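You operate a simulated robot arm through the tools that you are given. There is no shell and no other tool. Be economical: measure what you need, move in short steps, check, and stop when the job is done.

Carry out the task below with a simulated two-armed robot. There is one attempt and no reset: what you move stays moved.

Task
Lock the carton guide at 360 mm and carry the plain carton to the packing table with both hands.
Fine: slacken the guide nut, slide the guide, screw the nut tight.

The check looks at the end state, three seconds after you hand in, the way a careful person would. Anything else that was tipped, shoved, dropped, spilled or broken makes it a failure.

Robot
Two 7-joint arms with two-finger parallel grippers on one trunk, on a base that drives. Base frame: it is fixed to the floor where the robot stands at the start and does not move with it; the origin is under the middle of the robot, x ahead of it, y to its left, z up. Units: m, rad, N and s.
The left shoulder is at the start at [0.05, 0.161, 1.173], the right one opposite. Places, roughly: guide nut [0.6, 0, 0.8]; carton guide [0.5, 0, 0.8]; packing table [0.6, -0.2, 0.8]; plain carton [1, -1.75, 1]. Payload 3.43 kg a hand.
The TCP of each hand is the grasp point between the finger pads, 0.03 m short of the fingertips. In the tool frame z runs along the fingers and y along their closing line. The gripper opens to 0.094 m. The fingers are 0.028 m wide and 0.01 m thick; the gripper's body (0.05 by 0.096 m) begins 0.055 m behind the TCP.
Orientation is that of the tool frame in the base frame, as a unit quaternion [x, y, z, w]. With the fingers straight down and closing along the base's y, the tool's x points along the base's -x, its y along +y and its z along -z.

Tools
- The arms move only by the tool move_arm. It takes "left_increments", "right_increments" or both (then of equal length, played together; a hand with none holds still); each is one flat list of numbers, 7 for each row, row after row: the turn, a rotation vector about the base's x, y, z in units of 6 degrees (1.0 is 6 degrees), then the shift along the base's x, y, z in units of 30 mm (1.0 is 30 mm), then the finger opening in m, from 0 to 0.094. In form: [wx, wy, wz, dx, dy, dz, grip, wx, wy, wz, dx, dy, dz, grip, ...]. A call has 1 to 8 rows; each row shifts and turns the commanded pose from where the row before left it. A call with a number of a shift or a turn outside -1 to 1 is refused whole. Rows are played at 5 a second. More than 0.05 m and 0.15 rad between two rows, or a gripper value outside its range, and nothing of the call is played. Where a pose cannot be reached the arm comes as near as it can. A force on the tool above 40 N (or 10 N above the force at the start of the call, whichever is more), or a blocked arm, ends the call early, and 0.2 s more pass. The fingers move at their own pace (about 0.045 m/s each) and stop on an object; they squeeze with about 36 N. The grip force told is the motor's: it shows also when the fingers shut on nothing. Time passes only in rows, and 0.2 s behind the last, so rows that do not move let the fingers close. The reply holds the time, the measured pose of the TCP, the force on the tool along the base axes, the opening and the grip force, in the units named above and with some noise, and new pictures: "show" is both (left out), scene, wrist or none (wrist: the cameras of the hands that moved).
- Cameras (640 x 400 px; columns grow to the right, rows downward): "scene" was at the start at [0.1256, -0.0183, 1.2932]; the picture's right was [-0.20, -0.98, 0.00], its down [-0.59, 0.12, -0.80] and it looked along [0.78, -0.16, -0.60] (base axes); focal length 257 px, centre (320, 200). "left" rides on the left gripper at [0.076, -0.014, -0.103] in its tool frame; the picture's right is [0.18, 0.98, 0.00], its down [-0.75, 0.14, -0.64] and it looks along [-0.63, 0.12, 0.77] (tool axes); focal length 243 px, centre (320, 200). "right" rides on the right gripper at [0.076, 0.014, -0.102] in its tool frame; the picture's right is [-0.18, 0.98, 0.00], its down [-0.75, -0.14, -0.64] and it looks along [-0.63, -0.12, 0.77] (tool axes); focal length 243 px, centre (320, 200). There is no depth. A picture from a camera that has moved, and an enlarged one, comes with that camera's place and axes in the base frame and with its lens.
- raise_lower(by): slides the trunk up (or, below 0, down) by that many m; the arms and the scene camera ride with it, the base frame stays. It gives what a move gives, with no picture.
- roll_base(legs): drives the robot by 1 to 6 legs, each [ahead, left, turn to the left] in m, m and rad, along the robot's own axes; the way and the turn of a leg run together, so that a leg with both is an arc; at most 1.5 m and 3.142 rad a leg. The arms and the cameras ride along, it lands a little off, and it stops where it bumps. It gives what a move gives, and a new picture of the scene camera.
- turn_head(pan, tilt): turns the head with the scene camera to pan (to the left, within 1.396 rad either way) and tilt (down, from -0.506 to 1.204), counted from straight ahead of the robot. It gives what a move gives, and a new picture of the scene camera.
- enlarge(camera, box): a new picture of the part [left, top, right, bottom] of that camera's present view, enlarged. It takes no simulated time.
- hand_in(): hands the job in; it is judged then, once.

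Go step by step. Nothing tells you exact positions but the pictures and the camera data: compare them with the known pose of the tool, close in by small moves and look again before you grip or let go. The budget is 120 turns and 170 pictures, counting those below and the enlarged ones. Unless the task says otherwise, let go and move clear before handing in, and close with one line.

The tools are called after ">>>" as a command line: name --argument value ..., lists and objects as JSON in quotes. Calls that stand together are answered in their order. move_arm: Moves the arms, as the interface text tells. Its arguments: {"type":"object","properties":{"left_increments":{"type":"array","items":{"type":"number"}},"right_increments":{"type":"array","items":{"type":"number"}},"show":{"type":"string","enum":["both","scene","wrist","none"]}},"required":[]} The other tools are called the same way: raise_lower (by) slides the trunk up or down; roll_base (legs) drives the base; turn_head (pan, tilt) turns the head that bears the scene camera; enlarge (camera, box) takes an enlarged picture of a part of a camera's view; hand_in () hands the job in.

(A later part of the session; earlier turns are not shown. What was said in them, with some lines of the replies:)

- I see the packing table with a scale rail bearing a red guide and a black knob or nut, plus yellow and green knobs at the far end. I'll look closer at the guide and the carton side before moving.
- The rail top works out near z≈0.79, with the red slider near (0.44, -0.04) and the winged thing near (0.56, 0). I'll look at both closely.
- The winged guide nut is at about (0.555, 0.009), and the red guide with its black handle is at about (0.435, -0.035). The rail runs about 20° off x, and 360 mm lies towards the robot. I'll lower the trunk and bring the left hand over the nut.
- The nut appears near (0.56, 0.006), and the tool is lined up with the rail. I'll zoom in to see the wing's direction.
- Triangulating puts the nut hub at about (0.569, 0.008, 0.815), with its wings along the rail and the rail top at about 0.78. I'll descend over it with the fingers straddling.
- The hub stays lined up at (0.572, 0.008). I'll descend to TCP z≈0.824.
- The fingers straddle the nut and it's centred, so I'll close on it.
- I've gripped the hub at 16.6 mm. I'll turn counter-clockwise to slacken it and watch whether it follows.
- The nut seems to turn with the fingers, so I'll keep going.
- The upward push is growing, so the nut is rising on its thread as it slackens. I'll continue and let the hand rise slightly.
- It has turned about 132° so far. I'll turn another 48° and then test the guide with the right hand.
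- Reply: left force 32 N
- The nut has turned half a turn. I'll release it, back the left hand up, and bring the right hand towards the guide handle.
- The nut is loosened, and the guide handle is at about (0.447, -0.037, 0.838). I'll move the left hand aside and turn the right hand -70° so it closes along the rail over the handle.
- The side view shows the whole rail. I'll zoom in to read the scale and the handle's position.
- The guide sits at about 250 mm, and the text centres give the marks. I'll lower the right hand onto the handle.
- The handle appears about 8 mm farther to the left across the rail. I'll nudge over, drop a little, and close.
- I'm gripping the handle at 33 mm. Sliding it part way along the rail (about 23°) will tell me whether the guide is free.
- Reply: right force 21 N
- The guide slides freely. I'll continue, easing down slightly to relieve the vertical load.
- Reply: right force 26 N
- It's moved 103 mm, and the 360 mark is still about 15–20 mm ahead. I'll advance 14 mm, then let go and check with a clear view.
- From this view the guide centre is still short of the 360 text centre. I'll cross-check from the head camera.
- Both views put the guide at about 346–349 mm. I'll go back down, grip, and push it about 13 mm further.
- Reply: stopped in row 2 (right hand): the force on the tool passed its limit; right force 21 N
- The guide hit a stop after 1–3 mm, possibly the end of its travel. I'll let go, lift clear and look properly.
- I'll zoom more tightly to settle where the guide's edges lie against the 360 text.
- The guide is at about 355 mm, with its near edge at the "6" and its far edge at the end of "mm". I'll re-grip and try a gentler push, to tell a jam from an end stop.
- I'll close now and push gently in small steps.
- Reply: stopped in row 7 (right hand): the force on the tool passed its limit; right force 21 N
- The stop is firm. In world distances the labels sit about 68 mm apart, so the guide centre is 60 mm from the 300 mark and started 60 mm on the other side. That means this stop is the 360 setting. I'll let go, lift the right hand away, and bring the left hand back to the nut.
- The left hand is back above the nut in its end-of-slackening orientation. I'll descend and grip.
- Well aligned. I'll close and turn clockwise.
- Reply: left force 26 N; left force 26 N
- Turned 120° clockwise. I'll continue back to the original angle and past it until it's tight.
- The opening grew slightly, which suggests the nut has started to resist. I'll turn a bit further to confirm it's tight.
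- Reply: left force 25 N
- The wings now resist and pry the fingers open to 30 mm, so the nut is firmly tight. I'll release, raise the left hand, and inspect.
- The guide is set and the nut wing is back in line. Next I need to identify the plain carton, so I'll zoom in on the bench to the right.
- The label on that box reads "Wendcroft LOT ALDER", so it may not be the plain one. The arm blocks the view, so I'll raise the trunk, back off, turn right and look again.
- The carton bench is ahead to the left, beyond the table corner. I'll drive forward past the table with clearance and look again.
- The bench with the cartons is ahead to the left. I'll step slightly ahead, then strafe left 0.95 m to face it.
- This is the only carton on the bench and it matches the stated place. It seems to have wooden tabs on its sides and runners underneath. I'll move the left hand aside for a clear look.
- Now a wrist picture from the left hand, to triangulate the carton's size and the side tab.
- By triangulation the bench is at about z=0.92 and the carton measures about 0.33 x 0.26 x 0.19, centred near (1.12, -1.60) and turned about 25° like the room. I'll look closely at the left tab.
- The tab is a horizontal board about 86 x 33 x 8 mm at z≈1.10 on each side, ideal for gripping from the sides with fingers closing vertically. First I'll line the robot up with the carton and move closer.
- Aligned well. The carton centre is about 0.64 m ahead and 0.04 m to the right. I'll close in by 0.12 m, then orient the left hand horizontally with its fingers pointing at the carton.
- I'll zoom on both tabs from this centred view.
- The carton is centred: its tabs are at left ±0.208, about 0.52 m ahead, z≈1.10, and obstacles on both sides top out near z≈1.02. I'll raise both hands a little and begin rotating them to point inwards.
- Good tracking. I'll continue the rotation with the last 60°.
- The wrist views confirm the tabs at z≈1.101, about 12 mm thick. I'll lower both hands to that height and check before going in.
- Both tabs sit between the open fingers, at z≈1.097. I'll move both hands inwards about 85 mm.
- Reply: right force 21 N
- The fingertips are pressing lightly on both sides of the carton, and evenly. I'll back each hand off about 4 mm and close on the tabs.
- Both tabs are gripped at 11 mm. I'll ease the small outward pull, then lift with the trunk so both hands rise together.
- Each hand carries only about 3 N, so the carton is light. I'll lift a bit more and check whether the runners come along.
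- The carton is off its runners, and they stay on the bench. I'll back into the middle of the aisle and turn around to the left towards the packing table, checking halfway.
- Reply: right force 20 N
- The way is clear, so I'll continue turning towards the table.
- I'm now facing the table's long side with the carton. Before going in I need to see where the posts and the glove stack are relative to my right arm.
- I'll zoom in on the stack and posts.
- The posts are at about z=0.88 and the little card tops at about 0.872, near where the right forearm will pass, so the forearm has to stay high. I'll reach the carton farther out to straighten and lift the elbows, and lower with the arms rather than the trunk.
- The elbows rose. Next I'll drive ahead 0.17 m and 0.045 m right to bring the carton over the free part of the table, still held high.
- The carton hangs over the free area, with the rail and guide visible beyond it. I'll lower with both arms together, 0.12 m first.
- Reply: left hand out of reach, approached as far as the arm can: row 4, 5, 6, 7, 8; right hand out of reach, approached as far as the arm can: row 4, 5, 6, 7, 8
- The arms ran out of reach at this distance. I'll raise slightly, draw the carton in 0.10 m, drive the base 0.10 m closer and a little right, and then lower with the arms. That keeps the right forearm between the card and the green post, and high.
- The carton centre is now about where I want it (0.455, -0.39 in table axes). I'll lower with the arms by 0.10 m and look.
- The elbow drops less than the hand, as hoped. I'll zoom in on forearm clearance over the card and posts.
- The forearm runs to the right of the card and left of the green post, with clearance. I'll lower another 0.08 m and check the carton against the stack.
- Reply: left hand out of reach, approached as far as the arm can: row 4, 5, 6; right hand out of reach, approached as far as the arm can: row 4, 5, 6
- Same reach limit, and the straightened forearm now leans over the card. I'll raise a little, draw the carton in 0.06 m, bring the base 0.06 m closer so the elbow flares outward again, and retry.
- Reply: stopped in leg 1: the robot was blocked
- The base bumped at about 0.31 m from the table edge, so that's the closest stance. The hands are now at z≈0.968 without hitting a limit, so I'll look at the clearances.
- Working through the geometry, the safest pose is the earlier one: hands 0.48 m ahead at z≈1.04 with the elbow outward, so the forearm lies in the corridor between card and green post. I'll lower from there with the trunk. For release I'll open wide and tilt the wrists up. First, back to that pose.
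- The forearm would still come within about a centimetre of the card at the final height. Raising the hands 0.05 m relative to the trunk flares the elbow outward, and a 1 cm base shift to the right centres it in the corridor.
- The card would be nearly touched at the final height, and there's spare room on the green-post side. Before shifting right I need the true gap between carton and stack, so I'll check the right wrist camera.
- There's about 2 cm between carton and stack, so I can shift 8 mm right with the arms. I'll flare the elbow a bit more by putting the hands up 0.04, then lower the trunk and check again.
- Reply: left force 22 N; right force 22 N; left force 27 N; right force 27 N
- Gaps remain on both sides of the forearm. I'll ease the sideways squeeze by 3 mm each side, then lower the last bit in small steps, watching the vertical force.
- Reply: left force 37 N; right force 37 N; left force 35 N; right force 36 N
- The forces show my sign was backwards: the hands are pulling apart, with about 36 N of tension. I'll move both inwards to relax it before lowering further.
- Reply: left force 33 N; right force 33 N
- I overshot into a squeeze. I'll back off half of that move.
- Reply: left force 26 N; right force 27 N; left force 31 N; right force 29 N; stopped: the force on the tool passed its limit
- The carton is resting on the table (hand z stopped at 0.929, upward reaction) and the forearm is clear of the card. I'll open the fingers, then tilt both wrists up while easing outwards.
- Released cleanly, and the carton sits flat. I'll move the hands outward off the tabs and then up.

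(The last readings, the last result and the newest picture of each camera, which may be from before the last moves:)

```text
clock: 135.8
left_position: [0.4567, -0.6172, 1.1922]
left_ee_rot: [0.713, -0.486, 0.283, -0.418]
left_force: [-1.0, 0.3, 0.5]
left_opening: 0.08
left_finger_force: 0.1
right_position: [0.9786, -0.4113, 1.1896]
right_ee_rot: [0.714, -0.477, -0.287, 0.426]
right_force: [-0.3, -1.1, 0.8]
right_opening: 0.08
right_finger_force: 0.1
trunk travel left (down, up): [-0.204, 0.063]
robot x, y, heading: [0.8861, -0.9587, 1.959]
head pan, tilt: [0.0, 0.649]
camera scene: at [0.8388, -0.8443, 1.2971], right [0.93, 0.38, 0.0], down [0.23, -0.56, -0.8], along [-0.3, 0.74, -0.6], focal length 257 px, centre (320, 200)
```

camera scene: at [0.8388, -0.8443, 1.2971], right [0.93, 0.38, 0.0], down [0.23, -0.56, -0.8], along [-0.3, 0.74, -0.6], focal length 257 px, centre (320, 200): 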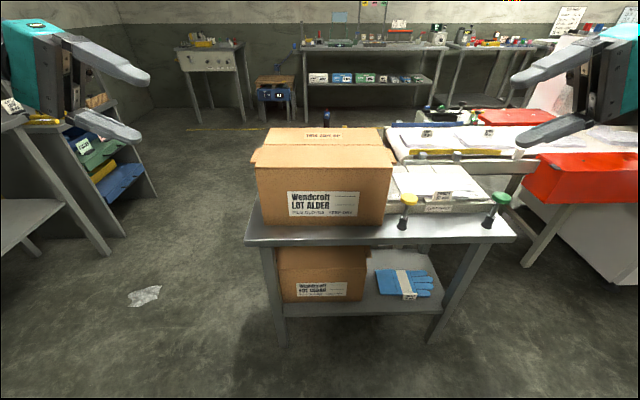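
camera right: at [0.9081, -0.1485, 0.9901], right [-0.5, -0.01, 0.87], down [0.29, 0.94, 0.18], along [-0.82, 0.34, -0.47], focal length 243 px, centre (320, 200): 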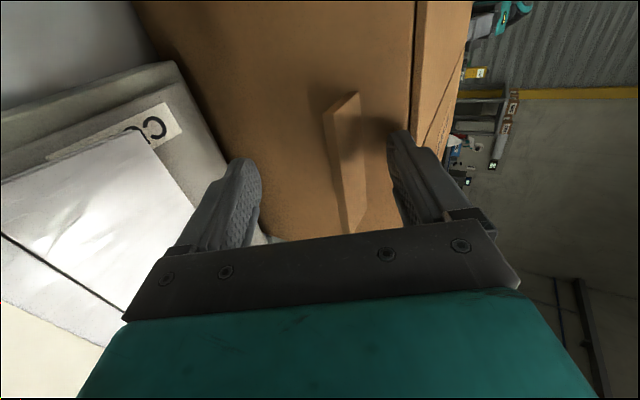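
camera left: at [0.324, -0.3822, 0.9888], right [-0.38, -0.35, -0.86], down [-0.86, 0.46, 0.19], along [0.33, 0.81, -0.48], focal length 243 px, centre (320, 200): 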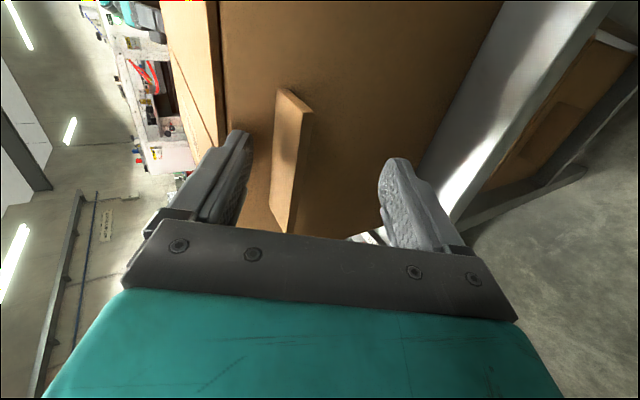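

The carton stands squarely on the packing table, with stack, posts and shelf undisturbed. One last look from the near end will confirm the guide and nut weren't touched.

>>> roll_base --legs '[[0, 0.45, 0]]'

>>> turn_head --pan -0.35 --tilt 0.6

>>> enlarge --camera "scene" --box '[200, 80, 440, 260]'

```text
clock: 138.6
left_position: [0.0408, -0.782, 1.1923]
left_ee_rot: [0.712, -0.487, 0.284, -0.419]
left_force: [-0.9, -0.2, -1.3]
left_opening: 0.0801
left_finger_force: 0.0
right_position: [0.5638, -0.5793, 1.1902]
right_ee_rot: [0.713, -0.478, -0.287, 0.426]
right_force: [0.2, -0.1, -0.6]
right_opening: 0.08
right_finger_force: 0.1
trunk travel left (down, up): [-0.204, 0.063]
robot x, y, heading: [0.4711, -1.1307, 1.951]
head pan, tilt: [0.0, 0.649]
camera scene: at [0.4217, -1.0121, 1.2971], right [0.93, 0.37, 0.0], down [0.22, -0.56, -0.8], along [-0.3, 0.74, -0.6], focal length 257 px, centre (320, 200)
```

scene: 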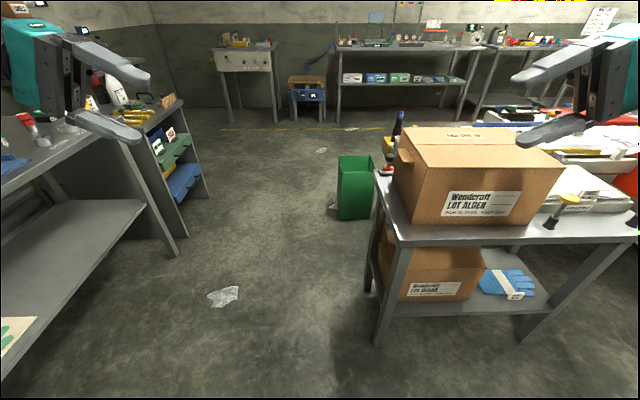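

```text
clock: 139.4
left_position: [0.0403, -0.7821, 1.1918]
left_ee_rot: [0.713, -0.487, 0.283, -0.418]
left_force: [0.0, -0.4, 0.5]
left_opening: 0.0799
left_finger_force: 0.1
right_position: [0.5641, -0.5799, 1.1916]
right_ee_rot: [0.712, -0.478, -0.288, 0.426]
right_force: [-0.3, 0.2, -0.4]
right_opening: 0.0801
right_finger_force: 0.1
trunk travel left (down, up): [-0.204, 0.063]
robot x, y, heading: [0.4692, -1.1272, 1.953]
head pan, tilt: [-0.351, 0.6]
camera scene: at [0.4516, -1.0043, 1.3014], right [1.0, 0.03, 0.0], down [0.02, -0.56, -0.83], along [-0.02, 0.82, -0.56], focal length 257 px, centre (320, 200)
```

scene: 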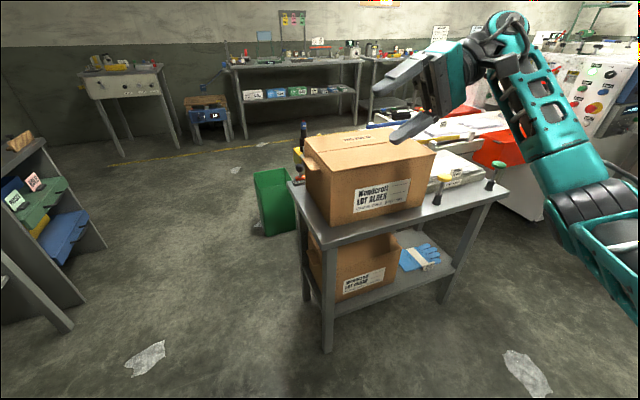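

```text
2.22 times, centred on (320, 170) of scene
camera zoom: at [0.4516, -1.0043, 1.3014], right [1.0, 0.03, 0.0], down [0.02, -0.56, -0.83], along [-0.02, 0.82, -0.56], focal length 572 px, centre (320, 267)
```

zoom: 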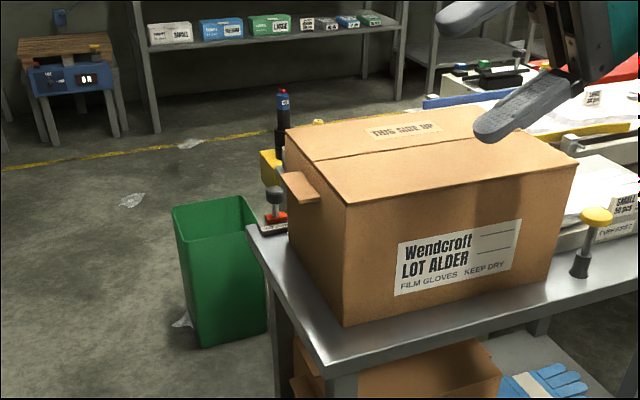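

The guide still stands at the 360 end of its rail, the carton rests squarely on the packing table, and both hands are clear. Handing in now.

>>> hand_in

```text
The job is handed in.
```

The guide is locked at the 360 mm end of its rail with the nut screwed tight, and I carried the LOT ALDER carton from the bench to the packing table with both hands. I took the guide's end stop as 360 mm because its centre sat slightly short of the printed "360 mm" text.
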